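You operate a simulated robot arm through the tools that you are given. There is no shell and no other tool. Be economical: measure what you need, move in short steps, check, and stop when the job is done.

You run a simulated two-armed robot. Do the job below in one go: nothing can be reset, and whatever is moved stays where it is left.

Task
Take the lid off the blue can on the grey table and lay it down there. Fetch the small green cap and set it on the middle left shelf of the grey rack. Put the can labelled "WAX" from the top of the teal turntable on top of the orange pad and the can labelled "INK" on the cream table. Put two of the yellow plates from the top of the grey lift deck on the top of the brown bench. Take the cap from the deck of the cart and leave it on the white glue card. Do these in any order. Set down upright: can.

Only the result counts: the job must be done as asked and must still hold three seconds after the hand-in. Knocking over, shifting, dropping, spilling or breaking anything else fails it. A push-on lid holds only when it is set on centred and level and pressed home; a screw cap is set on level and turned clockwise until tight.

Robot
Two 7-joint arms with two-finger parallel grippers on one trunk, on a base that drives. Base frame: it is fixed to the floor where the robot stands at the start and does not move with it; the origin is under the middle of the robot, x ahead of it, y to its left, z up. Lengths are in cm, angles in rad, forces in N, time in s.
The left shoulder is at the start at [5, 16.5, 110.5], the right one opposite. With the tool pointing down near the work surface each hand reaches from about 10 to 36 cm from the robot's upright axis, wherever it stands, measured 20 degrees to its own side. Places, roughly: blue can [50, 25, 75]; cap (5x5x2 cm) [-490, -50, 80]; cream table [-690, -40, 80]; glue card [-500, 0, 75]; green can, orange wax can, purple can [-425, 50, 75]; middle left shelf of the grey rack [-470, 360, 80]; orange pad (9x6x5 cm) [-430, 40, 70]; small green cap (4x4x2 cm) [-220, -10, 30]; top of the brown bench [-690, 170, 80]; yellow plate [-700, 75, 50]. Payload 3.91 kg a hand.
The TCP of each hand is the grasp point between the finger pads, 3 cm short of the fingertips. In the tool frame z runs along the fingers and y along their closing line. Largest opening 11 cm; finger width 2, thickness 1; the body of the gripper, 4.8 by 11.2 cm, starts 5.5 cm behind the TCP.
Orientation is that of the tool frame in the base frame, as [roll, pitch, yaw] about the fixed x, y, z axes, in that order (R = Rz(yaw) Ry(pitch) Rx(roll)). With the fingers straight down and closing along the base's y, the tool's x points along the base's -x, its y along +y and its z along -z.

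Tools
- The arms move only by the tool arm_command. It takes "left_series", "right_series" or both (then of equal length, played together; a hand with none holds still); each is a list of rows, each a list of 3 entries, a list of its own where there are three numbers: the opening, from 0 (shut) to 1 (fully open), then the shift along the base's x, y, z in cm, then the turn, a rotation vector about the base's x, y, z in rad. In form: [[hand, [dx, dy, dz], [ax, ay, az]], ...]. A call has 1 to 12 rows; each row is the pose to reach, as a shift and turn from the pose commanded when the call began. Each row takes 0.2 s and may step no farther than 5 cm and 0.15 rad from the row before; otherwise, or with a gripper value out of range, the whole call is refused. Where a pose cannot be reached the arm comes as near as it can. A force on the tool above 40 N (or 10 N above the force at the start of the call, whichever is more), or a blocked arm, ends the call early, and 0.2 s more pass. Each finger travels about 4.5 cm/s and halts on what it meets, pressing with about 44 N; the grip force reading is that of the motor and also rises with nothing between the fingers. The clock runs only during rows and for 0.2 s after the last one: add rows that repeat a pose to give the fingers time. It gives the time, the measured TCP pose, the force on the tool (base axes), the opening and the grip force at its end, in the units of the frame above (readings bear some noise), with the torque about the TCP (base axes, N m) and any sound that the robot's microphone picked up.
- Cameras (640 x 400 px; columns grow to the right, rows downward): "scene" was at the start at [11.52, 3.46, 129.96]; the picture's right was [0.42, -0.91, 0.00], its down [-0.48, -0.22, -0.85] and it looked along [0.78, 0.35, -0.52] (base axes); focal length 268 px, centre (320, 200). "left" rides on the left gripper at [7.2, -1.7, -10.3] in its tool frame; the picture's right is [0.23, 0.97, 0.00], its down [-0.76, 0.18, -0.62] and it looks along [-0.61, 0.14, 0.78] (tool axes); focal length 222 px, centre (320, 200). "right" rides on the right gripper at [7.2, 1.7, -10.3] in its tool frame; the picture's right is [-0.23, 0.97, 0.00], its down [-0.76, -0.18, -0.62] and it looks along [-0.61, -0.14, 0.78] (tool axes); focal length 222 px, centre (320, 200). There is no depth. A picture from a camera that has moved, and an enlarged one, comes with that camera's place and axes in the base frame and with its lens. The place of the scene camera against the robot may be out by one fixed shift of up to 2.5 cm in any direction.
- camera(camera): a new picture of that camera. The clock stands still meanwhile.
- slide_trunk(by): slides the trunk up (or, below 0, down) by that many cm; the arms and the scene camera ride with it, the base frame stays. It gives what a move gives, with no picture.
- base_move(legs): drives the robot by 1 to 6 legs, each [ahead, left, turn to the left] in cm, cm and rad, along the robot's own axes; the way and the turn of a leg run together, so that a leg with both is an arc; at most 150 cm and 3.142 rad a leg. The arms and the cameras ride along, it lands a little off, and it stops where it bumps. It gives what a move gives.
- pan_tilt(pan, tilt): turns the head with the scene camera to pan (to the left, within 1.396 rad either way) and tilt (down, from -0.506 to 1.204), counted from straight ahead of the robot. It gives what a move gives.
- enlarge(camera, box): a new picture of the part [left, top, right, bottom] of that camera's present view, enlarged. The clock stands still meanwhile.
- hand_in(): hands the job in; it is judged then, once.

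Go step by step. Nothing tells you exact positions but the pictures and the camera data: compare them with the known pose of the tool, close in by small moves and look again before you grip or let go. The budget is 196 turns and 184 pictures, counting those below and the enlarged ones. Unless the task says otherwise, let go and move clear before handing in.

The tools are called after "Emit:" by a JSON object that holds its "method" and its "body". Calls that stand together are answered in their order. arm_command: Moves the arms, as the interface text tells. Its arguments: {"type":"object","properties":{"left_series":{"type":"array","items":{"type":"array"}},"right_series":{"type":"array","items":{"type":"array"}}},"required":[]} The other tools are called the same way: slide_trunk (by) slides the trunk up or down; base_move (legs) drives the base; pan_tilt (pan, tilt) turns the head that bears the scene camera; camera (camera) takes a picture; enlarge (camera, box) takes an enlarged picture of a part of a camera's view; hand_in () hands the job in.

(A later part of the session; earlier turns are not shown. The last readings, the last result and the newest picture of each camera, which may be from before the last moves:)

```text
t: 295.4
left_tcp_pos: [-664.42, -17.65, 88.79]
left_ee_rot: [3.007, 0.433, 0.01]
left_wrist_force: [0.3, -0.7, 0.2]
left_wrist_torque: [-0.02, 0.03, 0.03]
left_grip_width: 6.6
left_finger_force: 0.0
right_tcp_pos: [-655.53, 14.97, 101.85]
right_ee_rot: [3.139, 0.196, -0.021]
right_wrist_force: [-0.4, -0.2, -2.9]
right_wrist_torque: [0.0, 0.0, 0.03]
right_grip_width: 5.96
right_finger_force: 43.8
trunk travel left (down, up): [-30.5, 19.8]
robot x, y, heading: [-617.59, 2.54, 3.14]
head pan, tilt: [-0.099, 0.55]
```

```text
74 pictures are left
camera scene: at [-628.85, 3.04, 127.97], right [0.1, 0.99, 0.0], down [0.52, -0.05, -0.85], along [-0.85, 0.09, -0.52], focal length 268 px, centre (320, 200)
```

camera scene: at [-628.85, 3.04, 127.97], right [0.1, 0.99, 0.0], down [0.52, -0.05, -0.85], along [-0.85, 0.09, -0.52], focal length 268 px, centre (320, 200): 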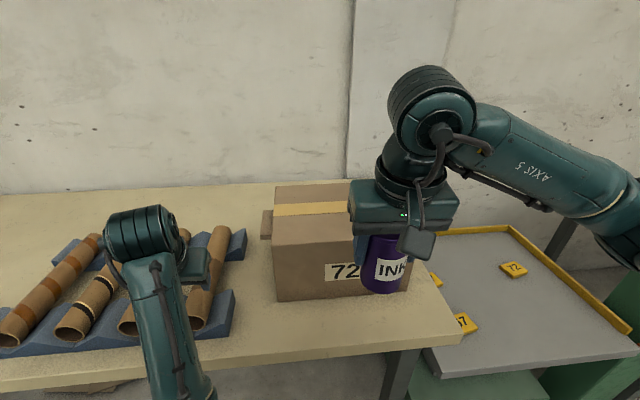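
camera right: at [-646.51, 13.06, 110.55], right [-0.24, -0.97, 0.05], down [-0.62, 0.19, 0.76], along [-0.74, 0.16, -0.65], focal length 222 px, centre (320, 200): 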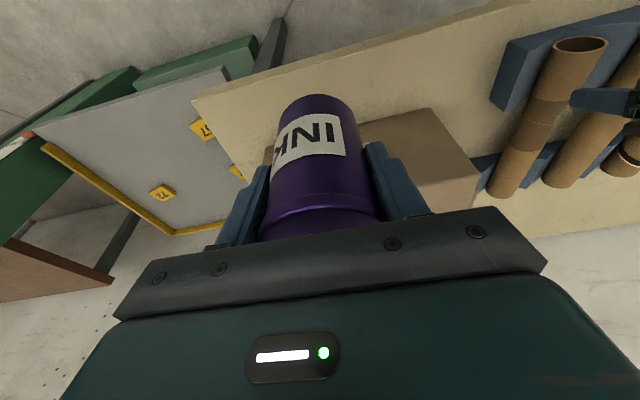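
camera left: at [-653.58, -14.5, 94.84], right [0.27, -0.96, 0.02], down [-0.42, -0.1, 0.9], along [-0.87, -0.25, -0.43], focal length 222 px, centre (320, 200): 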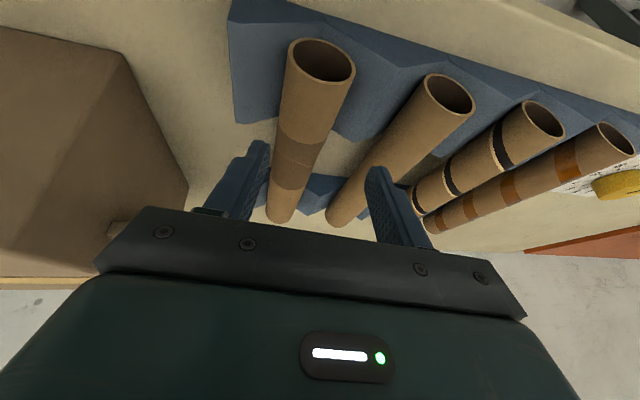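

From the wrist camera the free strip is x -656…-666.7; INK should stand at x≈-661.2, y≈15. I raise the trunk a little (for the left hand), drive 5.5 cm ahead and lower INK.

Emit:
{"method": "slide_trunk", "body": {"by": 6}}

Emit:
{"method": "base_move", "body": {"legs": [[5.5, 0, 0]]}}

Emit:
{"method": "arm_command", "body": {"right_series": [[0.3, [0, 0, -4], [0, 0, 0]], [0.3, [0, 0, -8], [0, 0, 0]], [0.3, [0, 0, -12], [0, 0, 0]], [0.3, [0, 0, -15], [0, 0, 0]], [0.3, [0, 0, -17], [0, 0, 0]]]}}

Emit:
{"method": "camera", "body": {"camera": "right"}}

Emit:
{"method": "camera", "body": {"camera": "scene"}}

```text
t: 296.4
left_tcp_pos: [-664.43, -17.68, 94.62]
left_ee_rot: [3.008, 0.429, 0.009]
left_wrist_force: [-0.3, -0.6, -0.8]
left_wrist_torque: [0.04, 0.01, -0.01]
left_grip_width: 6.59
left_finger_force: 0.1
right_tcp_pos: [-655.47, 15.14, 107.73]
right_ee_rot: [3.14, 0.195, -0.02]
right_wrist_force: [-0.3, 1.2, -4.2]
right_wrist_torque: [-0.01, -0.02, 0.01]
right_grip_width: 5.98
right_finger_force: 43.7
trunk travel left (down, up): [-36.5, 13.8]
robot x, y, heading: [-617.59, 2.68, 3.137]
head pan, tilt: [-0.099, 0.55]
```

```text
t: 297.3
left_tcp_pos: [-669.95, -17.63, 94.77]
left_ee_rot: [3.008, 0.43, 0.009]
left_wrist_force: [-1.1, 0.3, -0.5]
left_wrist_torque: [-0.01, -0.01, 0.01]
left_grip_width: 6.6
left_finger_force: 0.1
right_tcp_pos: [-660.98, 15.06, 107.88]
right_ee_rot: [3.14, 0.194, -0.019]
right_wrist_force: [-0.6, -0.3, -3.1]
right_wrist_torque: [0.02, -0.05, -0.02]
right_grip_width: 5.97
right_finger_force: 43.5
trunk travel left (down, up): [-36.5, 13.8]
robot x, y, heading: [-622.78, 2.57, 3.139]
head pan, tilt: [-0.099, 0.55]
```

```text
t: 298.5
left_tcp_pos: [-669.82, -17.72, 94.88]
left_ee_rot: [3.007, 0.433, 0.007]
left_wrist_force: [-0.1, 0.0, -0.2]
left_wrist_torque: [0.03, 0.0, 0.01]
left_grip_width: 6.61
left_finger_force: 0.0
right_tcp_pos: [-660.94, 14.98, 90.87]
right_ee_rot: [3.14, 0.197, -0.02]
right_wrist_force: [0.2, 0.0, -2.5]
right_wrist_torque: [0.04, 0.0, 0.01]
right_grip_width: 5.99
right_finger_force: 44.2
trunk travel left (down, up): [-36.5, 13.8]
robot x, y, heading: [-622.95, 2.42, 3.136]
head pan, tilt: [-0.099, 0.55]
```

```text
73 pictures are left
camera right: at [-651.84, 13.07, 99.58], right [-0.24, -0.97, 0.05], down [-0.62, 0.19, 0.76], along [-0.74, 0.15, -0.65], focal length 222 px, centre (320, 200)
```

right: 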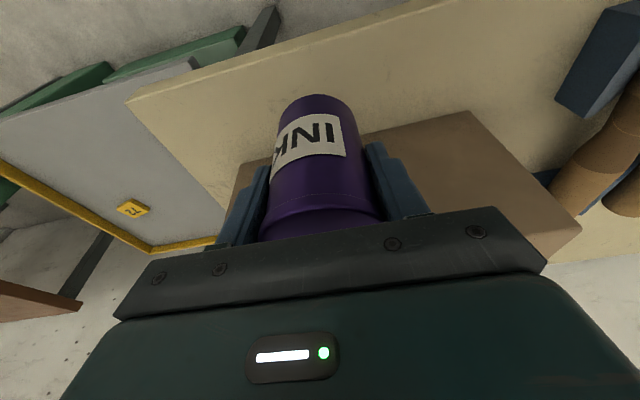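

```text
72 pictures are left
camera scene: at [-634.29, 3.06, 133.97], right [0.1, 0.99, 0.0], down [0.52, -0.05, -0.85], along [-0.85, 0.09, -0.52], focal length 268 px, centre (320, 200)
```

scene: 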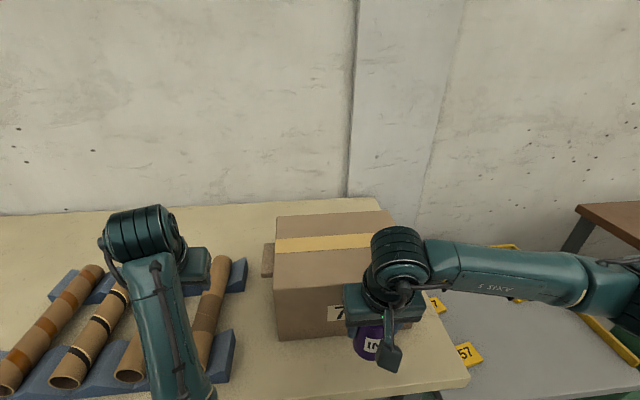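

Edge -656.9 and box front -666.6 confirmed. I shift 0.5 cm and lower INK to contact.

Emit:
{"method": "arm_command", "body": {"right_series": [[0.3, [-0.5, 0, -2], [0, 0, 0]], [0.3, [-0.5, 0, -4], [0, 0, 0]], [0.3, [-0.5, 0, -4.8], [0, 0, 0]], [0.3, [-0.5, 0, -5.3], [0, 0, 0]], [0.3, [-0.5, 0, -5.8], [0, 0, 0]], [0.3, [-0.5, 0, -6.2], [0, 0, 0]], [0.3, [-0.5, 0, -6.6], [0, 0, 0]], [0.3, [-0.5, 0, -6.9], [0, 0, 0]], [0.3, [-0.5, 0, -7.2], [0, 0, 0]]]}}

```text
t: 300.5
left_tcp_pos: [-669.8, -17.73, 94.72]
left_ee_rot: [3.007, 0.432, 0.008]
left_wrist_force: [-0.2, 0.0, -0.6]
left_wrist_torque: [0.01, -0.01, 0.0]
left_grip_width: 6.6
left_finger_force: 0.1
right_tcp_pos: [-661.39, 15.15, 83.66]
right_ee_rot: [3.141, 0.194, -0.018]
right_wrist_force: [0.9, 0.1, -2.8]
right_wrist_torque: [0.03, -0.01, 0.02]
right_grip_width: 5.99
right_finger_force: 44.0
trunk travel left (down, up): [-36.5, 13.8]
robot x, y, heading: [-622.99, 2.51, 3.141]
head pan, tilt: [-0.099, 0.55]
```

Emit:
{"method": "arm_command", "body": {"right_series": [[0.3, [0, 0, -0.4], [0, 0, 0]], [0.3, [0, 0, -0.7], [0, 0, 0]], [0.3, [0, 0, -1], [0, 0, 0]], [0.3, [0, 0, -1.3], [0, 0, 0]], [0.3, [0, 0, -1.6], [0, 0, 0]], [0.3, [0, 0, -1.9], [0, 0, 0]], [0.3, [0, 0, -2.2], [0, 0, 0]]]}}

Emit:
{"method": "camera", "body": {"camera": "right"}}

```text
t: 302.1
left_tcp_pos: [-669.82, -17.82, 94.77]
left_ee_rot: [3.008, 0.432, 0.01]
left_wrist_force: [0.2, -0.7, 0.7]
left_wrist_torque: [0.02, -0.02, 0.0]
left_grip_width: 6.59
left_finger_force: 0.1
right_tcp_pos: [-661.42, 14.89, 81.39]
right_ee_rot: [3.141, 0.194, -0.021]
right_wrist_force: [0.1, 0.3, -3.2]
right_wrist_torque: [-0.03, -0.01, -0.01]
right_grip_width: 5.96
right_finger_force: 43.5
trunk travel left (down, up): [-36.5, 13.8]
robot x, y, heading: [-622.73, 2.43, 3.139]
head pan, tilt: [-0.099, 0.55]
```

```text
71 pictures are left
camera right: at [-652.4, 13.07, 90.14], right [-0.24, -0.97, 0.05], down [-0.62, 0.19, 0.76], along [-0.74, 0.15, -0.65], focal length 222 px, centre (320, 200)
```

right: 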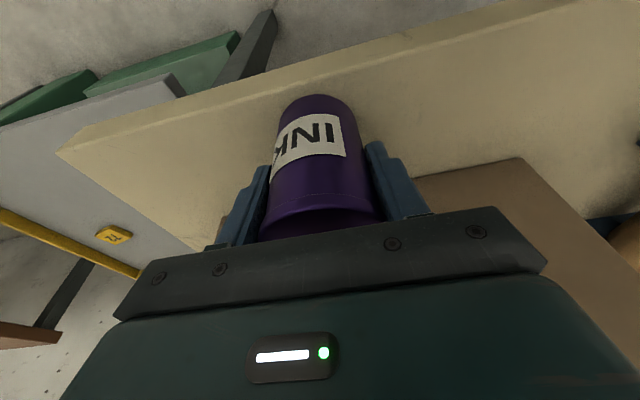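

Triangulating again puts the tabletop at z≈75.6 and the edge at x≈-657.7, so I shift INK 1.7 cm further in, then lower to contact.

Emit:
{"method": "arm_command", "body": {"right_series": [[0.3, [-0.8, 0, 0.8], [0, 0, 0]], [0.3, [-1.7, 0, 0.8], [0, 0, 0]], [0.3, [-1.7, 0, 0], [0, 0, 0]], [0.3, [-1.7, 0, -0.4], [0, 0, 0]], [0.3, [-1.7, 0, -0.8], [0, 0, 0]], [0.3, [-1.7, 0, -1.2], [0, 0, 0]], [0.3, [-1.7, 0, -1.6], [0, 0, 0]], [0.3, [-1.7, 0, -2], [0, 0, 0]]]}}

Emit:
{"method": "camera", "body": {"camera": "right"}}

```text
t: 303.9
left_tcp_pos: [-669.81, -17.83, 94.9]
left_ee_rot: [3.009, 0.434, 0.008]
left_wrist_force: [0.4, 0.2, -0.2]
left_wrist_torque: [-0.01, 0.0, 0.01]
left_grip_width: 6.57
left_finger_force: 0.0
right_tcp_pos: [-663.22, 14.9, 79.61]
right_ee_rot: [3.139, 0.202, -0.02]
right_wrist_force: [-0.7, 1.7, 32.2]
right_wrist_torque: [0.8, -0.25, 0.07]
right_grip_width: 5.94
right_finger_force: 44.1
trunk travel left (down, up): [-36.5, 13.8]
robot x, y, heading: [-622.92, 2.62, 3.139]
head pan, tilt: [-0.099, 0.55]
```

```text
70 pictures are left
camera right: at [-654.06, 13.02, 88.4], right [-0.24, -0.97, 0.05], down [-0.62, 0.19, 0.76], along [-0.75, 0.15, -0.65], focal length 222 px, centre (320, 200)
```

right: 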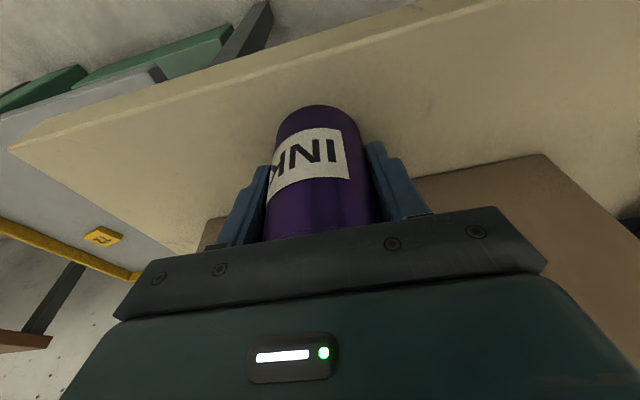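

INK is on the table. I ease off, open and lift away.

Emit:
{"method": "arm_command", "body": {"right_series": [[0.3, [0, 0, 0.25], [0, 0, 0]], [0.5, [0, 0, 0.25], [0, 0, 0]], [0.65, [0, 0, 0.25], [0, 0, 0]], [0.75, [0, 0, 0.25], [0, 0, 0]], [0.75, [0.3, 0, 2], [0, 0, 0]], [0.75, [1, 0, 5.5], [0, 0, 0]], [0.75, [2, 0, 10], [0, 0, 0]], [0.75, [3, 0, 14.5], [0, 0, 0]], [0.75, [4, 0, 19], [0, 0, 0]]]}}

Emit:
{"method": "camera", "body": {"camera": "scene"}}

```text
t: 305.9
left_tcp_pos: [-669.86, -17.79, 94.82]
left_ee_rot: [3.007, 0.434, 0.009]
left_wrist_force: [0.4, -0.6, -1.0]
left_wrist_torque: [0.0, 0.01, 0.04]
left_grip_width: 6.62
left_finger_force: 0.0
right_tcp_pos: [-659.22, 14.94, 98.47]
right_ee_rot: [3.14, 0.196, -0.019]
right_wrist_force: [0.3, 0.3, 0.1]
right_wrist_torque: [0.0, 0.03, -0.02]
right_grip_width: 8.25
right_finger_force: 0.1
trunk travel left (down, up): [-36.5, 13.8]
robot x, y, heading: [-622.78, 2.1, 3.139]
head pan, tilt: [-0.099, 0.55]
```

```text
69 pictures are left
camera scene: at [-634.25, 3.03, 133.97], right [0.1, 0.99, 0.0], down [0.52, -0.05, -0.85], along [-0.85, 0.09, -0.52], focal length 268 px, centre (320, 200)
```

scene: 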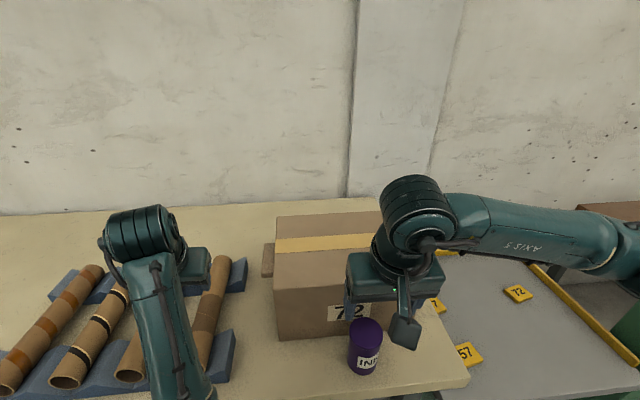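

INK stands upright on the cream table. Now the yellow plates: I back off, strafe to face the lift deck and look.

Emit:
{"method": "base_move", "body": {"legs": [[-32, 0, 0], [0, -62, 0]]}}

Emit:
{"method": "pan_tilt", "body": {"pan": 0.0, "tilt": 0.6}}

Emit:
{"method": "camera", "body": {"camera": "scene"}}

```text
t: 313.5
left_tcp_pos: [-637.54, 43.73, 94.82]
left_ee_rot: [3.007, 0.434, 0.013]
left_wrist_force: [-0.7, 0.5, 0.2]
left_wrist_torque: [0.01, 0.02, 0.02]
left_grip_width: 6.6
left_finger_force: 0.1
right_tcp_pos: [-627.21, 76.59, 98.51]
right_ee_rot: [3.139, 0.194, -0.014]
right_wrist_force: [-0.1, -0.8, 0.6]
right_wrist_torque: [0.01, 0.02, 0.01]
right_grip_width: 8.25
right_finger_force: 0.0
trunk travel left (down, up): [-36.5, 13.8]
robot x, y, heading: [-591.09, 64.36, -3.14]
head pan, tilt: [-0.099, 0.55]
```

```text
t: 314.2
left_tcp_pos: [-637.65, 43.74, 94.79]
left_ee_rot: [3.007, 0.434, 0.015]
left_wrist_force: [0.4, 0.4, -0.3]
left_wrist_torque: [-0.01, 0.01, -0.03]
left_grip_width: 6.59
left_finger_force: 0.0
right_tcp_pos: [-627.08, 76.49, 98.41]
right_ee_rot: [3.139, 0.196, -0.013]
right_wrist_force: [0.3, 0.4, 0.0]
right_wrist_torque: [0.0, 0.01, -0.03]
right_grip_width: 8.24
right_finger_force: 0.0
trunk travel left (down, up): [-36.5, 13.8]
robot x, y, heading: [-590.81, 64.4, -3.142]
head pan, tilt: [0.0, 0.6]
```

```text
68 pictures are left
camera scene: at [-602.08, 63.88, 133.52], right [0.0, 1.0, 0.0], down [0.56, 0.0, -0.83], along [-0.83, 0.0, -0.56], focal length 268 px, centre (320, 200)
```

scene: 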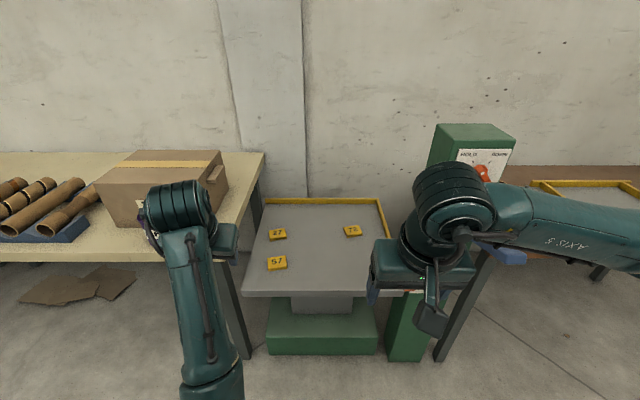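

Plates "57", "27" and "72" lie on the deck. Before going there I fold the left arm back properly, repeating the path that worked before: first down and inward.

Emit:
{"method": "arm_command", "body": {"left_series": [[0.6, [-0.6, 2.5, -3], [0.024, 0.019, -0.084]], [0.6, [-1.2, 5, -6], [0.048, 0.038, -0.168]], [0.6, [-1.8, 7.5, -9], [0.072, 0.057, -0.252]], [0.6, [-2.4, 10, -12], [0.096, 0.077, -0.336]], [0.6, [-3, 12.5, -15], [0.12, 0.096, -0.42]]]}}

```text
t: 314.9
left_tcp_pos: [-642.92, 48.41, 96.01]
left_ee_rot: [3.013, 0.646, -0.158]
left_wrist_force: [-0.8, -0.1, 0.2]
left_wrist_torque: [0.0, -0.03, 0.0]
left_grip_width: 6.59
left_finger_force: 0.1
right_tcp_pos: [-627.15, 76.49, 98.41]
right_ee_rot: [3.141, 0.194, -0.016]
right_wrist_force: [1.1, -0.2, 0.8]
right_wrist_torque: [-0.04, 0.02, 0.02]
right_grip_width: 8.29
right_finger_force: 0.1
trunk travel left (down, up): [-36.5, 13.8]
robot x, y, heading: [-590.47, 64.21, -3.139]
head pan, tilt: [0.0, 0.6]
stopped in row 3 (left hand): the arm was blocked; the commanded pose is now the measured one
```

Emit:
{"method": "arm_command", "body": {"left_series": [[0.6, [-2, 1, -3], [0, 0, 0]], [0.6, [-4, 2, -6], [0, 0, 0]], [0.6, [-5, 3, -10], [0, 0, 0]], [0.6, [-5, 4, -14], [0, 0, 0]], [0.6, [-5, 5, -18], [0, 0, 0]]]}}

Emit:
{"method": "camera", "body": {"camera": "scene"}}

```text
t: 316.2
left_tcp_pos: [-652.41, 53.79, 85.45]
left_ee_rot: [3.001, 0.785, -0.17]
left_wrist_force: [0.2, -0.2, -0.7]
left_wrist_torque: [-0.02, 0.02, 0.01]
left_grip_width: 6.58
left_finger_force: 0.0
right_tcp_pos: [-627.07, 76.45, 98.35]
right_ee_rot: [3.14, 0.196, -0.015]
right_wrist_force: [-0.3, 0.0, -0.2]
right_wrist_torque: [-0.02, 0.01, 0.0]
right_grip_width: 8.24
right_finger_force: 0.1
trunk travel left (down, up): [-36.5, 13.8]
robot x, y, heading: [-591.13, 64.05, -3.138]
head pan, tilt: [0.0, 0.6]
stopped in row 5 (left hand): the arm was blocked; the commanded pose is now the measured one
```

```text
67 pictures are left
camera scene: at [-602.07, 63.87, 133.52], right [0.0, 1.0, 0.0], down [0.56, 0.0, -0.83], along [-0.83, 0.0, -0.56], focal length 268 px, centre (320, 200)
```

scene: 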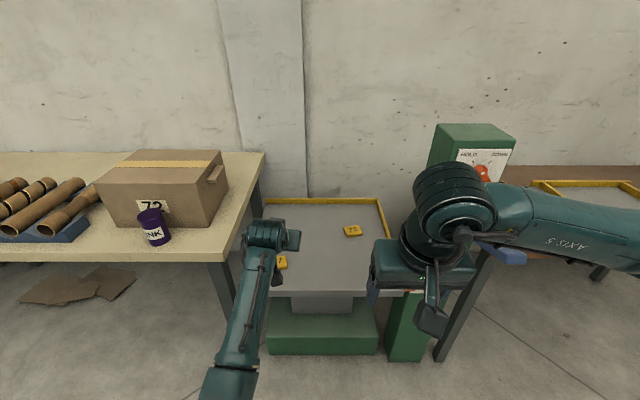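

INK stands fine. The left arm is now stretched out; I retract it lower and toward the robot while reducing the tilt.

Emit:
{"method": "arm_command", "body": {"left_series": [[0.6, [2, 0, -3], [0, -0.04, -0.03]], [0.6, [4, 0, -6], [0, -0.09, -0.06]], [0.6, [6, 0, -9], [0, -0.13, -0.09]], [0.6, [8, 0, -10], [0, -0.18, -0.12]], [0.6, [10, 0, -10], [0, -0.22, -0.15]], [0.6, [12, 0, -10], [0, -0.25, -0.18]]]}}

```text
t: 317.0
left_tcp_pos: [-652.09, 53.52, 85.76]
left_ee_rot: [2.976, 0.82, -0.266]
left_wrist_force: [0.2, -0.1, -0.1]
left_wrist_torque: [-0.02, 0.0, 0.01]
left_grip_width: 6.59
left_finger_force: 0.2
right_tcp_pos: [-627.11, 76.46, 98.26]
right_ee_rot: [3.14, 0.196, -0.015]
right_wrist_force: [0.8, -0.2, -0.3]
right_wrist_torque: [-0.02, -0.01, 0.01]
right_grip_width: 8.29
right_finger_force: 0.1
trunk travel left (down, up): [-36.5, 13.8]
robot x, y, heading: [-590.67, 64.1, -3.137]
head pan, tilt: [0.0, 0.6]
stopped in row 3 (left hand): the arm was blocked; the commanded pose is now the measured one
```

The left arm sits at a joint limit. I move the right hand aside and take the left back towards the pose it held well earlier (over the pad, centre-right), without retracting yet.

Emit:
{"method": "arm_command", "body": {"right_series": [[0.75, [2, 4, 1], [0, 0, 0]], [0.75, [4, 8, 2], [0, 0, 0]], [0.75, [6, 12, 3], [0, 0, 0]], [0.75, [8, 15, 4], [0, 0, 0]], [0.75, [8, 15, 4], [0, 0, 0]], [0.75, [8, 15, 4], [0, 0, 0]], [0.75, [8, 15, 4], [0, 0, 0]], [0.75, [8, 15, 4], [0, 0, 0]]], "left_series": [[0.6, [0, 0, 0], [0, 0, 0]], [0.6, [0, 1, -1], [0, 0, 0]], [0.6, [0, 3, -2], [0.02, 0, 0.02]], [0.6, [0, 6, -3], [0.05, 0, 0.05]], [0.6, [0, 9, -4], [0.08, 0, 0.1]], [0.6, [0, 12, -5], [0.1, 0, 0.15]], [0.6, [0, 14, -6], [0.12, 0, 0.2]], [0.6, [0, 14, -6], [0.12, 0, 0.2]]]}}

```text
t: 318.8
left_tcp_pos: [-652.19, 66.41, 79.11]
left_ee_rot: [3.124, 0.831, 0.057]
left_wrist_force: [0.1, -0.7, 0.9]
left_wrist_torque: [0.01, 0.02, -0.03]
left_grip_width: 6.59
left_finger_force: 0.0
right_tcp_pos: [-620.69, 91.79, 102.83]
right_ee_rot: [3.139, 0.194, -0.014]
right_wrist_force: [-0.8, -0.6, 0.6]
right_wrist_torque: [0.0, -0.02, -0.01]
right_grip_width: 8.25
right_finger_force: 0.1
right hand out of reach, approached as far as the arm can: row 4, 5, 6, 7, 8
trunk travel left (down, up): [-36.5, 13.8]
robot x, y, heading: [-590.54, 64.06, -3.141]
head pan, tilt: [0.0, 0.6]
```

That freed it. Now a gentle retract with less tilt, staying low.

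Emit:
{"method": "arm_command", "body": {"left_series": [[0.6, [2, 0, -2], [0, -0.05, 0]], [0.6, [4, 0, -4], [0, -0.1, -0.03]], [0.6, [6, 0, -6], [0, -0.15, -0.08]], [0.6, [8, 0, -7], [0, -0.2, -0.14]], [0.6, [10, -1, -7], [0, -0.25, -0.2]], [0.6, [12, -2, -7], [0, -0.3, -0.26]], [0.6, [13, -4, -7], [0, -0.3, -0.32]]]}}

```text
t: 319.7
left_tcp_pos: [-652.35, 65.88, 81.88]
left_ee_rot: [3.115, 0.84, -0.025]
left_wrist_force: [0.1, 0.0, 0.0]
left_wrist_torque: [-0.04, 0.01, 0.03]
left_grip_width: 6.59
left_finger_force: 0.0
right_tcp_pos: [-620.57, 91.8, 102.86]
right_ee_rot: [3.139, 0.193, -0.015]
right_wrist_force: [-0.8, -0.4, -0.4]
right_wrist_torque: [0.03, 0.0, -0.02]
right_grip_width: 8.26
right_finger_force: 0.0
trunk travel left (down, up): [-36.5, 13.8]
robot x, y, heading: [-590.93, 64.22, -3.141]
head pan, tilt: [0.0, 0.6]
stopped in row 4 (left hand): the arm was blocked; the commanded pose is now the measured one
```

Emit:
{"method": "arm_command", "body": {"left_series": [[0.6, [0, -1, -2], [0, 0, 0]], [0.6, [0, -2, -5], [0, 0, 0]], [0.6, [1, -3, -9], [0, 0, 0]], [0.6, [2, -4, -13], [0, 0, 0]], [0.6, [3, -5, -17], [0, 0, 0]]]}}

Emit:
{"method": "pan_tilt", "body": {"pan": 0.6, "tilt": 0.9}}

Emit:
{"method": "camera", "body": {"camera": "scene"}}

```text
t: 321.1
left_tcp_pos: [-652.21, 62.27, 68.61]
left_ee_rot: [-3.14, 0.902, -0.014]
left_wrist_force: [0.9, 0.1, -0.4]
left_wrist_torque: [-0.01, -0.02, 0.0]
left_grip_width: 6.59
left_finger_force: 0.0
right_tcp_pos: [-620.71, 91.83, 102.97]
right_ee_rot: [3.14, 0.194, -0.015]
right_wrist_force: [-0.6, 0.0, 0.7]
right_wrist_torque: [0.01, 0.01, 0.03]
right_grip_width: 8.25
right_finger_force: 0.1
trunk travel left (down, up): [-36.5, 13.8]
robot x, y, heading: [-590.51, 64.39, -3.139]
head pan, tilt: [0.0, 0.6]
stopped in row 5 (left hand): the arm was blocked; the commanded pose is now the measured one
```

```text
t: 322.1
left_tcp_pos: [-652.22, 62.33, 68.58]
left_ee_rot: [-3.139, 0.901, -0.013]
left_wrist_force: [-0.2, -0.4, -0.5]
left_wrist_torque: [0.02, -0.03, 0.0]
left_grip_width: 6.58
left_finger_force: 0.0
right_tcp_pos: [-620.54, 91.85, 102.87]
right_ee_rot: [3.14, 0.193, -0.014]
right_wrist_force: [0.0, -1.0, -0.8]
right_wrist_torque: [-0.02, 0.01, -0.01]
right_grip_width: 8.25
right_finger_force: 0.0
trunk travel left (down, up): [-36.5, 13.8]
robot x, y, heading: [-590.94, 64.26, -3.145]
head pan, tilt: [0.6, 0.901]
```

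```text
66 pictures are left
camera scene: at [-599.48, 59.62, 131.04], right [-0.57, 0.82, 0.0], down [0.65, 0.44, -0.62], along [-0.51, -0.35, -0.78], focal length 268 px, centre (320, 200)
```

scene: 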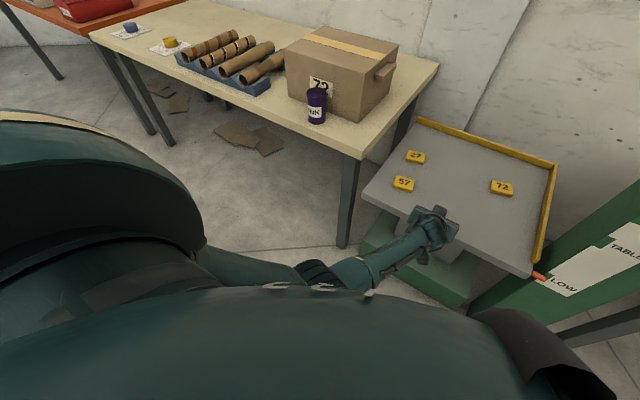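

The left arm works when low and extended. I try to unwind it through the poses it passed on the way in: first up to (ahead 54, z −23 from shoulder) with tilt 0.7.

Emit:
{"method": "arm_command", "body": {"left_series": [[0.6, [0, 0, 4], [0, 0, 0]], [0.6, [1, 0, 8], [0, -0.02, 0]], [0.6, [2, -0.5, 12], [0, -0.06, 0]], [0.6, [3.5, -1, 16], [0, -0.1, 0]], [0.6, [5, -1.5, 20], [0, -0.15, 0]], [0.6, [7, -2, 23], [0, -0.2, 0]]]}}

```text
t: 323.7
left_tcp_pos: [-647.0, 58.12, 94.23]
left_ee_rot: [3.094, 0.764, -0.016]
left_wrist_force: [0.5, 0.2, -0.6]
left_wrist_torque: [-0.01, 0.01, 0.02]
left_grip_width: 6.61
left_finger_force: 0.1
right_tcp_pos: [-620.6, 91.71, 102.77]
right_ee_rot: [3.14, 0.194, -0.014]
right_wrist_force: [0.4, 0.2, -0.2]
right_wrist_torque: [0.0, 0.03, 0.0]
right_grip_width: 8.25
right_finger_force: 0.0
trunk travel left (down, up): [-36.5, 13.8]
robot x, y, heading: [-590.5, 64.33, -3.137]
head pan, tilt: [0.6, 0.901]
stopped in row 6 (left hand): the arm was blocked; the commanded pose is now the measured one
```

Emit:
{"method": "arm_command", "body": {"left_series": [[0.6, [0, -2, 3], [0.02, 0, 0]], [0.6, [0, -4, 6], [0.04, 0, 0]], [0.6, [0, -6, 9], [0.04, 0, 0]], [0.6, [0, -8, 12], [0.04, 0, 0]], [0.6, [1, -11, 15], [0.04, 0, 0]], [0.6, [2, -14, 18], [0.04, 0, 0]]]}}

Emit:
{"method": "camera", "body": {"camera": "scene"}}

```text
t: 325.1
left_tcp_pos: [-644.86, 44.22, 112.17]
left_ee_rot: [-3.13, 0.763, 0.022]
left_wrist_force: [-0.6, -0.1, -0.4]
left_wrist_torque: [-0.03, 0.01, -0.02]
left_grip_width: 6.59
left_finger_force: 0.0
right_tcp_pos: [-620.57, 91.9, 102.92]
right_ee_rot: [3.14, 0.195, -0.012]
right_wrist_force: [0.6, 0.7, -0.2]
right_wrist_torque: [-0.01, 0.04, 0.02]
right_grip_width: 8.25
right_finger_force: 0.1
trunk travel left (down, up): [-36.5, 13.8]
robot x, y, heading: [-590.65, 63.64, -3.14]
head pan, tilt: [0.6, 0.901]
```

```text
65 pictures are left
camera scene: at [-599.43, 59.7, 131.04], right [-0.57, 0.82, 0.0], down [0.65, 0.44, -0.62], along [-0.51, -0.35, -0.78], focal length 268 px, centre (320, 200)
```

scene: 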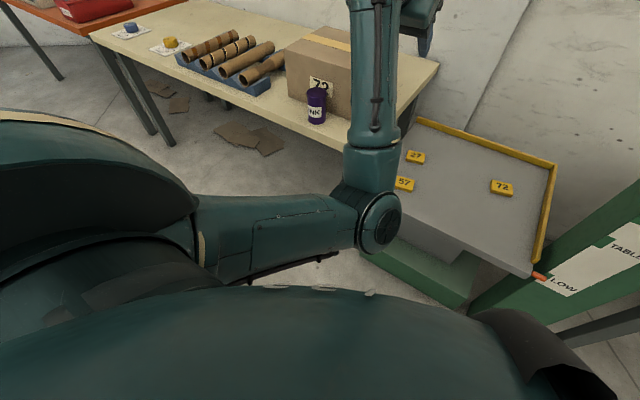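

It rose freely. Now retract at this height with constant tilt.

Emit:
{"method": "arm_command", "body": {"left_series": [[0.6, [3, -2, 0], [0, 0, 0]], [0.6, [6, -4, 0], [0, 0, 0]], [0.6, [9, -6, 0], [0, 0, 0]], [0.6, [12, -8, 0], [0, 0, 0]], [0.6, [14, -10, 0], [0, -0.1, 0]], [0.6, [16, -11, 0], [0, -0.2, 0]], [0.6, [18, -12, 0], [0, -0.3, 0]], [0.6, [20, -12, 0], [0, -0.4, 0]]]}}

```text
t: 326.9
left_tcp_pos: [-626.04, 24.19, 111.43]
left_ee_rot: [-3.139, 0.363, 0.015]
left_wrist_force: [0.2, 0.1, -0.6]
left_wrist_torque: [-0.01, -0.01, 0.02]
left_grip_width: 6.6
left_finger_force: 0.0
left hand out of reach, approached as far as the arm can: row 1, 2, 3, 4, 5, 6, 7, 8
right_tcp_pos: [-620.59, 91.74, 102.86]
right_ee_rot: [3.139, 0.196, -0.014]
right_wrist_force: [0.2, 0.1, 0.8]
right_wrist_torque: [0.0, -0.05, 0.01]
right_grip_width: 8.26
right_finger_force: 0.0
trunk travel left (down, up): [-36.5, 13.8]
robot x, y, heading: [-590.66, 64.04, -3.139]
head pan, tilt: [0.6, 0.901]
```

Folded. I finish by removing the remaining tilt and settling the hand nearer the body.

Emit:
{"method": "arm_command", "body": {"left_series": [[0.6, [1, 1, 0], [0, -0.09, 0]], [0.6, [2, 2, 0], [0, -0.18, 0]], [0.6, [4, 3, 0], [0, -0.27, 0]], [0.6, [6, 4, 0], [0, -0.36, 0]], [0.6, [8, 5, 0], [0, -0.36, 0]]]}}

Emit:
{"method": "camera", "body": {"camera": "scene"}}

```text
t: 328.1
left_tcp_pos: [-617.19, 26.21, 111.57]
left_ee_rot: [3.138, 0.005, 0.017]
left_wrist_force: [-0.7, 0.2, -0.5]
left_wrist_torque: [0.0, 0.01, 0.02]
left_grip_width: 6.62
left_finger_force: 0.0
left hand out of reach, approached as far as the arm can: row 1, 2, 3, 4, 5
right_tcp_pos: [-620.65, 91.75, 102.9]
right_ee_rot: [3.14, 0.196, -0.013]
right_wrist_force: [-0.4, 0.4, -0.5]
right_wrist_torque: [0.0, -0.03, -0.02]
right_grip_width: 8.24
right_finger_force: 0.1
trunk travel left (down, up): [-36.5, 13.8]
robot x, y, heading: [-590.65, 64.35, -3.14]
head pan, tilt: [0.6, 0.901]
```

```text
64 pictures are left
camera scene: at [-599.44, 59.62, 131.04], right [-0.57, 0.82, 0.0], down [0.65, 0.44, -0.62], along [-0.51, -0.35, -0.78], focal length 268 px, centre (320, 200)
```

scene: 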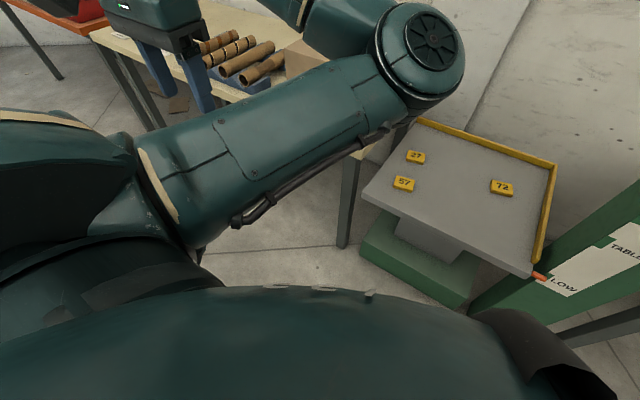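

The left arm is folded (elbow forward-centre). I check where the right elbow and the mast are before approaching the deck.

Emit:
{"method": "pan_tilt", "body": {"pan": -0.9, "tilt": 0.5}}

Emit:
{"method": "camera", "body": {"camera": "scene"}}

```text
t: 329.7
left_tcp_pos: [-617.3, 26.25, 111.39]
left_ee_rot: [3.138, 0.003, 0.017]
left_wrist_force: [-0.1, -0.2, -1.3]
left_wrist_torque: [-0.03, 0.06, 0.0]
left_grip_width: 6.62
left_finger_force: 0.0
right_tcp_pos: [-620.59, 91.71, 102.82]
right_ee_rot: [3.14, 0.192, -0.014]
right_wrist_force: [-1.1, -0.4, 0.2]
right_wrist_torque: [0.0, 0.0, 0.02]
right_grip_width: 8.24
right_finger_force: 0.1
trunk travel left (down, up): [-36.5, 13.8]
robot x, y, heading: [-590.87, 64.53, -3.142]
head pan, tilt: [-0.901, 0.499]
```

```text
63 pictures are left
camera scene: at [-598.92, 71.01, 134.43], right [0.78, 0.62, 0.0], down [0.3, -0.37, -0.88], along [-0.55, 0.69, -0.48], focal length 268 px, centre (320, 200)
```

scene: 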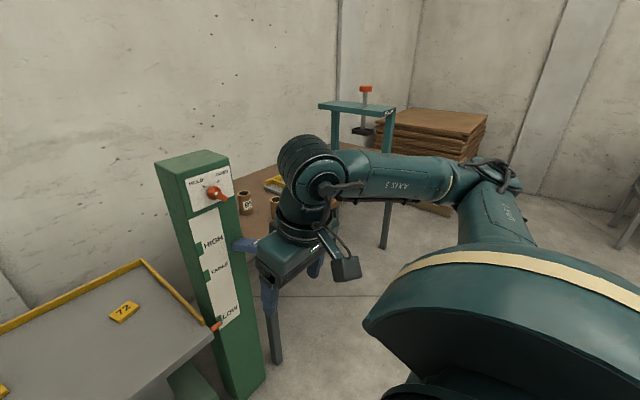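

The right elbow is well back, so the approach is safe. I bring the left hand to the low forward pose that worked at the shelf and draw the right hand in.

Emit:
{"method": "arm_command", "body": {"left_series": [[0.7, [-2, 2.5, -2.67], [0.008, 0.043, -0.029]], [0.7, [-4, 5, -5.33], [0.015, 0.087, -0.058]], [0.7, [-6, 7.5, -8], [0.023, 0.13, -0.088]], [0.7, [-8, 10, -10.67], [0.03, 0.173, -0.117]], [0.7, [-10, 12.5, -13.33], [0.038, 0.217, -0.146]], [0.7, [-12, 15, -16], [0.046, 0.26, -0.175]], [0.7, [-14, 17.5, -18.67], [0.053, 0.303, -0.204]], [0.7, [-16, 20, -21.33], [0.061, 0.347, -0.233]], [0.7, [-18, 22.5, -24], [0.068, 0.39, -0.263]], [0.7, [-20, 25, -26.67], [0.076, 0.433, -0.292]], [0.7, [-22, 27.5, -29.33], [0.083, 0.477, -0.321]], [0.7, [-24, 30, -32], [0.091, 0.52, -0.35]]], "right_series": [[0.75, [1, 0, 0], [0, 0, 0]], [0.75, [2, 0, 0], [0, 0, 0]], [0.75, [3, 0, 0], [0, 0, 0]], [0.75, [4, 0, 0], [0, 0, 0]], [0.75, [5, 0, 0], [0, 0, 0]], [0.75, [6, 0, 0], [0, 0, 0]], [0.75, [7, 0, 0], [0, 0, 0]], [0.75, [7, 0, 0], [0, 0, 0]], [0.75, [7, 0, 0], [0, 0, 0]], [0.75, [7, 0, 0], [0, 0, 0]], [0.75, [7, 0, 0], [0, 0, 0]], [0.75, [7, 0, 0], [0, 0, 0]]]}}

```text
t: 331.8
left_tcp_pos: [-640.62, 45.57, 95.07]
left_ee_rot: [3.118, 0.596, -0.199]
left_wrist_force: [0.0, -0.1, 0.9]
left_wrist_torque: [0.01, 0.02, 0.0]
left_grip_width: 7.72
left_finger_force: 0.1
left hand out of reach, approached as far as the arm can: row 1, 2, 3, 4, 5, 6, 7, 8
right_tcp_pos: [-619.28, 93.38, 105.1]
right_ee_rot: [3.139, 0.193, -0.013]
right_wrist_force: [0.7, -0.4, 0.0]
right_wrist_torque: [0.03, -0.03, 0.02]
right_grip_width: 8.23
right_finger_force: 0.1
right hand out of reach, approached as far as the arm can: row 1, 2, 3, 4, 5, 6, 7, 8, 9, 10
trunk travel left (down, up): [-36.5, 13.8]
robot x, y, heading: [-590.88, 64.34, -3.141]
head pan, tilt: [-0.901, 0.499]
stopped in row 10 (left hand): the arm was blocked; the commanded pose is now the measured one
```

The left arm prefers the extended pose. I take it there (ahead 61, tilt 0.8), which still clears the deck, and will pick with that.

Emit:
{"method": "arm_command", "body": {"left_series": [[0.7, [-2, 2.5, -2.6], [0, 0.03, 0.03]], [0.7, [-4, 5, -5.2], [0, 0.06, 0.06]], [0.7, [-6, 8, -7.8], [0, 0.09, 0.09]], [0.7, [-8, 11, -10.4], [0, 0.12, 0.12]], [0.7, [-10, 14, -13], [0, 0.15, 0.15]], [0.7, [-11, 17, -16], [0, 0.18, 0.18]], [0.7, [-11, 19, -18.5], [0, 0.2, 0.2]]]}}

Emit:
{"method": "pan_tilt", "body": {"pan": 0.1, "tilt": 0.75}}

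Emit:
{"method": "camera", "body": {"camera": "left"}}

```text
t: 333.4
left_tcp_pos: [-652.67, 62.91, 77.02]
left_ee_rot: [3.046, 0.812, -0.034]
left_wrist_force: [-1.0, 0.5, -0.5]
left_wrist_torque: [-0.04, 0.01, 0.02]
left_grip_width: 7.69
left_finger_force: 0.0
right_tcp_pos: [-619.29, 93.39, 105.17]
right_ee_rot: [3.14, 0.195, -0.015]
right_wrist_force: [0.1, 0.3, -0.3]
right_wrist_torque: [0.0, -0.02, -0.01]
right_grip_width: 8.25
right_finger_force: 0.1
trunk travel left (down, up): [-36.5, 13.8]
robot x, y, heading: [-590.91, 64.2, -3.141]
head pan, tilt: [-0.901, 0.499]
```

```text
t: 334.6
left_tcp_pos: [-652.72, 62.73, 76.95]
left_ee_rot: [3.048, 0.811, -0.034]
left_wrist_force: [-0.5, 0.8, 0.1]
left_wrist_torque: [0.01, 0.01, 0.0]
left_grip_width: 7.68
left_finger_force: 0.0
right_tcp_pos: [-619.23, 93.25, 104.95]
right_ee_rot: [3.14, 0.195, -0.013]
right_wrist_force: [-0.3, -0.8, 0.2]
right_wrist_torque: [-0.04, -0.01, -0.01]
right_grip_width: 8.24
right_finger_force: 0.0
trunk travel left (down, up): [-36.5, 13.8]
robot x, y, heading: [-590.8, 63.95, -3.141]
head pan, tilt: [0.099, 0.75]
```

```text
62 pictures are left
camera left: at [-640.24, 65.01, 78.76], right [0.19, -0.98, -0.1], down [-0.07, -0.12, 0.99], along [-0.98, -0.18, -0.09], focal length 222 px, centre (320, 200)
```

left: 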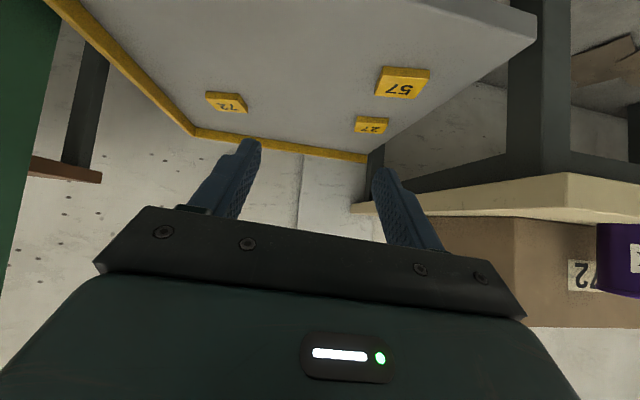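

I drive nearer to plate 57 with the hand still well above the deck, then look again.

Emit:
{"method": "base_move", "body": {"legs": [[6, 16, 0]]}}

Emit:
{"method": "slide_trunk", "body": {"by": -9}}

Emit:
{"method": "camera", "body": {"camera": "left"}}

Emit:
{"method": "camera", "body": {"camera": "scene"}}

```text
t: 336.7
left_tcp_pos: [-658.61, 46.5, 77.02]
left_ee_rot: [3.045, 0.809, -0.036]
left_wrist_force: [0.4, 0.2, 0.8]
left_wrist_torque: [0.02, 0.01, 0.03]
left_grip_width: 7.72
left_finger_force: 0.0
right_tcp_pos: [-625.12, 77.22, 105.06]
right_ee_rot: [3.141, 0.193, -0.015]
right_wrist_force: [0.0, 0.5, 0.5]
right_wrist_torque: [-0.01, 0.0, -0.01]
right_grip_width: 8.28
right_finger_force: 0.0
trunk travel left (down, up): [-36.5, 13.8]
robot x, y, heading: [-596.49, 47.82, -3.143]
head pan, tilt: [0.099, 0.75]
```

```text
t: 337.9
left_tcp_pos: [-658.76, 46.41, 67.88]
left_ee_rot: [3.043, 0.81, -0.035]
left_wrist_force: [-0.1, -0.4, -0.1]
left_wrist_torque: [0.04, 0.0, -0.02]
left_grip_width: 7.68
left_finger_force: 0.0
right_tcp_pos: [-625.21, 77.26, 96.05]
right_ee_rot: [3.14, 0.194, -0.014]
right_wrist_force: [1.0, -0.1, -0.9]
right_wrist_torque: [0.03, 0.0, 0.03]
right_grip_width: 8.25
right_finger_force: 0.0
trunk travel left (down, up): [-27.5, 22.8]
robot x, y, heading: [-596.79, 48.39, -3.142]
head pan, tilt: [0.099, 0.75]
```

```text
61 pictures are left
camera left: at [-646.2, 48.76, 69.68], right [0.19, -0.98, -0.1], down [-0.07, -0.11, 0.99], along [-0.98, -0.18, -0.09], focal length 222 px, centre (320, 200)
```

left: 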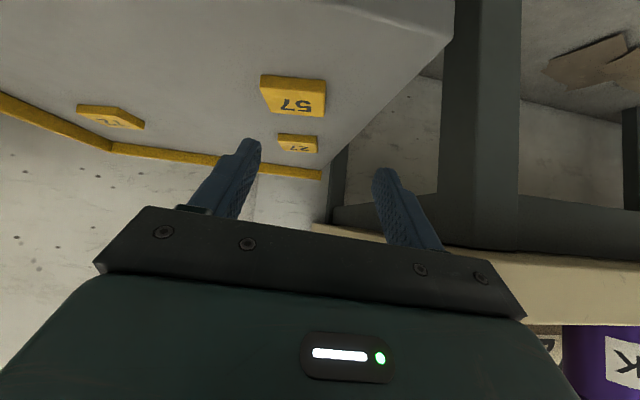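

```text
60 pictures are left
camera scene: at [-607.43, 46.92, 123.23], right [-0.1, 0.99, 0.0], down [0.68, 0.07, -0.73], along [-0.73, -0.07, -0.68], focal length 268 px, centre (320, 200)
```

scene: 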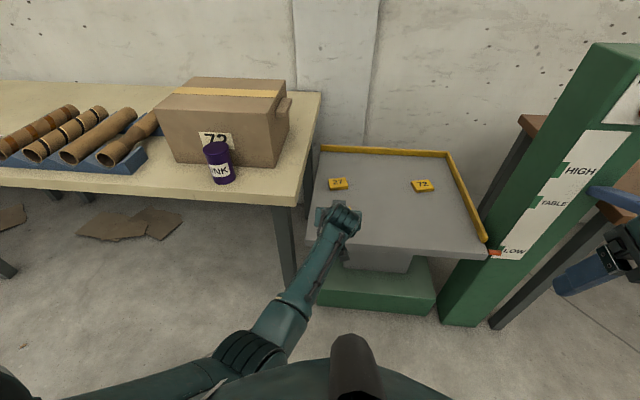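

Two wrist views fix plate 57 at [-669.8, 48.5], top z≈56.6. I level the hand, open it wider, drive over it and lower with the trunk.

Emit:
{"method": "arm_command", "body": {"left_series": [[0.85, [0, 0, 0], [0.034, 0, -0.018]], [0.85, [0, 0, 0], [0.068, 0, -0.036]], [0.85, [0, 0, 0], [0.068, 0, -0.036]]]}}

Emit:
{"method": "base_move", "body": {"legs": [[9.6, -2.1, 0]]}}

Emit:
{"method": "slide_trunk", "body": {"by": -5}}

Emit:
{"method": "camera", "body": {"camera": "left"}}

```text
t: 338.8
left_tcp_pos: [-658.74, 46.72, 67.86]
left_ee_rot: [-3.137, 0.808, 0.002]
left_wrist_force: [0.4, -0.7, -0.9]
left_wrist_torque: [0.02, 0.06, -0.02]
left_grip_width: 9.36
left_finger_force: 0.1
right_tcp_pos: [-625.18, 77.29, 95.94]
right_ee_rot: [3.141, 0.194, -0.013]
right_wrist_force: [-0.5, 0.5, -0.4]
right_wrist_torque: [0.01, 0.02, 0.01]
right_grip_width: 8.24
right_finger_force: 0.0
trunk travel left (down, up): [-27.5, 22.8]
robot x, y, heading: [-596.7, 48.1, -3.136]
head pan, tilt: [0.099, 0.75]
```

```text
t: 339.9
left_tcp_pos: [-668.06, 48.61, 67.72]
left_ee_rot: [-3.14, 0.806, -0.001]
left_wrist_force: [0.0, -0.9, 0.3]
left_wrist_torque: [0.01, 0.0, 0.0]
left_grip_width: 9.37
left_finger_force: 0.1
right_tcp_pos: [-634.61, 79.31, 96.06]
right_ee_rot: [3.139, 0.195, -0.015]
right_wrist_force: [-0.1, -0.7, 0.1]
right_wrist_torque: [0.01, -0.03, -0.01]
right_grip_width: 8.25
right_finger_force: 0.0
trunk travel left (down, up): [-27.5, 22.8]
robot x, y, heading: [-606.29, 50.09, -3.138]
head pan, tilt: [0.099, 0.75]
```

```text
t: 340.8
left_tcp_pos: [-668.12, 48.75, 62.77]
left_ee_rot: [-3.139, 0.81, 0.001]
left_wrist_force: [-0.6, -0.1, 0.0]
left_wrist_torque: [0.0, -0.02, -0.05]
left_grip_width: 9.34
left_finger_force: 0.2
right_tcp_pos: [-634.72, 79.36, 91.07]
right_ee_rot: [3.141, 0.193, -0.016]
right_wrist_force: [-0.1, 0.1, 0.3]
right_wrist_torque: [0.0, 0.01, 0.01]
right_grip_width: 8.29
right_finger_force: 0.1
trunk travel left (down, up): [-22.5, 27.8]
robot x, y, heading: [-606.54, 50.26, -3.141]
head pan, tilt: [0.099, 0.75]
```

```text
59 pictures are left
camera left: at [-655.52, 50.37, 64.74], right [0.16, -0.97, -0.17], down [-0.07, -0.18, 0.98], along [-0.98, -0.14, -0.1], focal length 222 px, centre (320, 200)
```

left: 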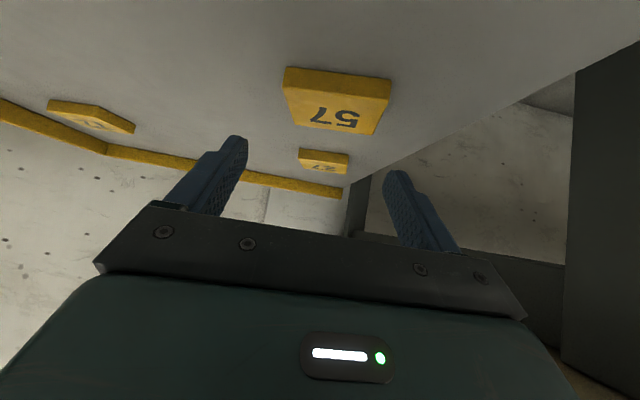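

Plate 57 is centred between the fingers. I nudge forward, lower with the trunk, then check.

Emit:
{"method": "slide_trunk", "body": {"by": -3}}

Emit:
{"method": "arm_command", "body": {"left_series": [[0.85, [-0.8, -0.3, 0], [0, 0, 0]], [0.85, [-1.6, -0.6, -0.3], [0, 0, 0]], [0.85, [-1.6, -0.6, -0.7], [0, 0, 0]], [0.85, [-1.6, -0.6, -1.1], [0, 0, 0]], [0.85, [-1.6, -0.6, -1.5], [0, 0, 0]], [0.85, [-1.6, -0.6, -1.9], [0, 0, 0]]]}}

Emit:
{"method": "camera", "body": {"camera": "left"}}

```text
t: 341.6
left_tcp_pos: [-668.01, 48.6, 59.84]
left_ee_rot: [-3.14, 0.81, 0.0]
left_wrist_force: [0.0, 0.4, -0.3]
left_wrist_torque: [-0.02, 0.0, 0.0]
left_grip_width: 9.35
left_finger_force: 0.0
right_tcp_pos: [-634.61, 79.29, 88.08]
right_ee_rot: [3.139, 0.196, -0.014]
right_wrist_force: [-0.2, 0.4, -0.3]
right_wrist_torque: [-0.03, 0.0, -0.01]
right_grip_width: 8.26
right_finger_force: 0.0
trunk travel left (down, up): [-19.5, 30.8]
robot x, y, heading: [-606.21, 49.9, -3.138]
head pan, tilt: [0.099, 0.75]
```

```text
t: 343.0
left_tcp_pos: [-669.67, 48.03, 57.89]
left_ee_rot: [-3.137, 0.807, 0.001]
left_wrist_force: [0.7, -0.4, 0.4]
left_wrist_torque: [0.03, -0.01, 0.0]
left_grip_width: 9.32
left_finger_force: 0.1
right_tcp_pos: [-634.75, 79.32, 88.17]
right_ee_rot: [-3.141, 0.195, -0.013]
right_wrist_force: [0.1, 0.1, -0.5]
right_wrist_torque: [-0.03, 0.01, 0.01]
right_grip_width: 8.26
right_finger_force: 0.1
trunk travel left (down, up): [-19.5, 30.8]
robot x, y, heading: [-606.27, 49.93, -3.144]
head pan, tilt: [0.099, 0.75]
```

```text
58 pictures are left
camera left: at [-657.11, 49.81, 59.84], right [0.16, -0.97, -0.17], down [-0.08, -0.18, 0.98], along [-0.98, -0.14, -0.1], focal length 222 px, centre (320, 200)
```

left: 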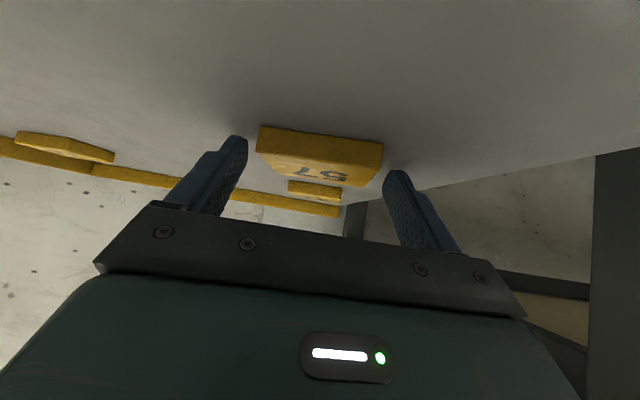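

Emit:
{"method": "arm_command", "body": {"left_series": [[0.85, [-0.3, 0, -0.4], [0, 0, 0]], [0.85, [-0.5, 0, -0.8], [0, 0, 0]], [0.85, [-0.5, 0, -1.1], [0, 0, 0]], [0.85, [-0.5, 0, -1.4], [0, 0, 0]], [0.85, [-0.5, 0, -1.7], [0, 0, 0]]]}}

```text
t: 344.0
left_tcp_pos: [-670.7, 48.35, 57.71]
left_ee_rot: [-3.139, 0.837, -0.004]
left_wrist_force: [-1.2, 0.5, 8.6]
left_wrist_torque: [-0.42, 0.15, 0.02]
left_grip_width: 9.33
left_finger_force: 0.0
right_tcp_pos: [-634.55, 79.39, 88.15]
right_ee_rot: [3.139, 0.195, -0.014]
right_wrist_force: [-0.7, 0.8, -0.9]
right_wrist_torque: [0.01, 0.03, 0.02]
right_grip_width: 8.27
right_finger_force: 0.0
trunk travel left (down, up): [-19.5, 30.8]
robot x, y, heading: [-606.13, 50.13, -3.146]
head pan, tilt: [0.099, 0.75]
stopped in row 5 (left hand): the force on the tool passed its limit at 42 N (the readings are from after the stop); the commanded pose is now the measured one
```

Tips touch the deck. I ease up slightly and close on the plate, then lift with the trunk.

Emit:
{"method": "arm_command", "body": {"left_series": [[0.85, [0, 0, 0.2], [0, 0, 0]], [0.75, [0, 0, 0.2], [0, 0, 0]], [0.65, [0, 0, 0.2], [0, 0, 0]], [0.5, [0, 0, 0.2], [0, 0, 0]], [0.4, [0, 0, 0.2], [0, 0, 0]], [0.4, [0, 0, 0.2], [0, 0, 0]], [0.4, [0, 0, 0.2], [0, 0, 0]]]}}

Emit:
{"method": "slide_trunk", "body": {"by": 8}}

Emit:
{"method": "camera", "body": {"camera": "left"}}

```text
t: 345.6
left_tcp_pos: [-670.55, 48.22, 57.77]
left_ee_rot: [-3.141, 0.831, -0.003]
left_wrist_force: [-1.2, -5.6, 13.6]
left_wrist_torque: [-0.65, 0.23, 0.04]
left_grip_width: 6.88
left_finger_force: 43.9
right_tcp_pos: [-634.54, 79.42, 88.06]
right_ee_rot: [3.14, 0.196, -0.014]
right_wrist_force: [1.0, -0.1, -0.1]
right_wrist_torque: [-0.02, -0.03, -0.01]
right_grip_width: 8.25
right_finger_force: 0.1
trunk travel left (down, up): [-19.5, 30.8]
robot x, y, heading: [-606.04, 49.95, -3.141]
head pan, tilt: [0.099, 0.75]
```

```text
t: 346.7
left_tcp_pos: [-670.55, 48.23, 65.6]
left_ee_rot: [-3.14, 0.828, -0.004]
left_wrist_force: [0.1, 1.2, -0.4]
left_wrist_torque: [0.02, 0.01, -0.02]
left_grip_width: 6.89
left_finger_force: 43.6
right_tcp_pos: [-634.65, 79.31, 96.05]
right_ee_rot: [3.14, 0.195, -0.015]
right_wrist_force: [-0.2, 0.0, 0.7]
right_wrist_torque: [0.01, 0.0, 0.01]
right_grip_width: 8.25
right_finger_force: 0.1
trunk travel left (down, up): [-27.5, 22.8]
robot x, y, heading: [-606.24, 49.99, -3.136]
head pan, tilt: [0.099, 0.75]
```

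```text
57 pictures are left
camera left: at [-658.0, 49.87, 67.26], right [0.15, -0.97, -0.17], down [-0.06, -0.18, 0.98], along [-0.99, -0.14, -0.08], focal length 222 px, centre (320, 200)
```

left: 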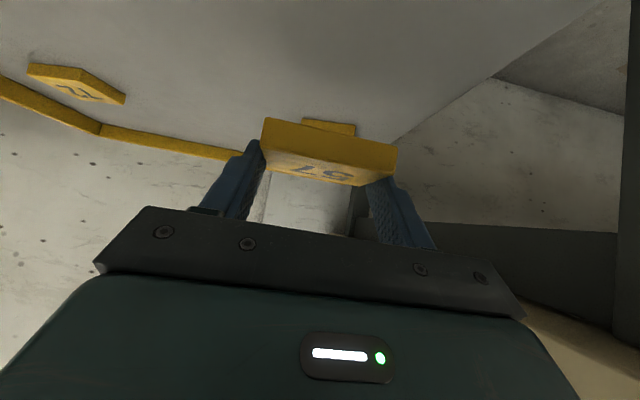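

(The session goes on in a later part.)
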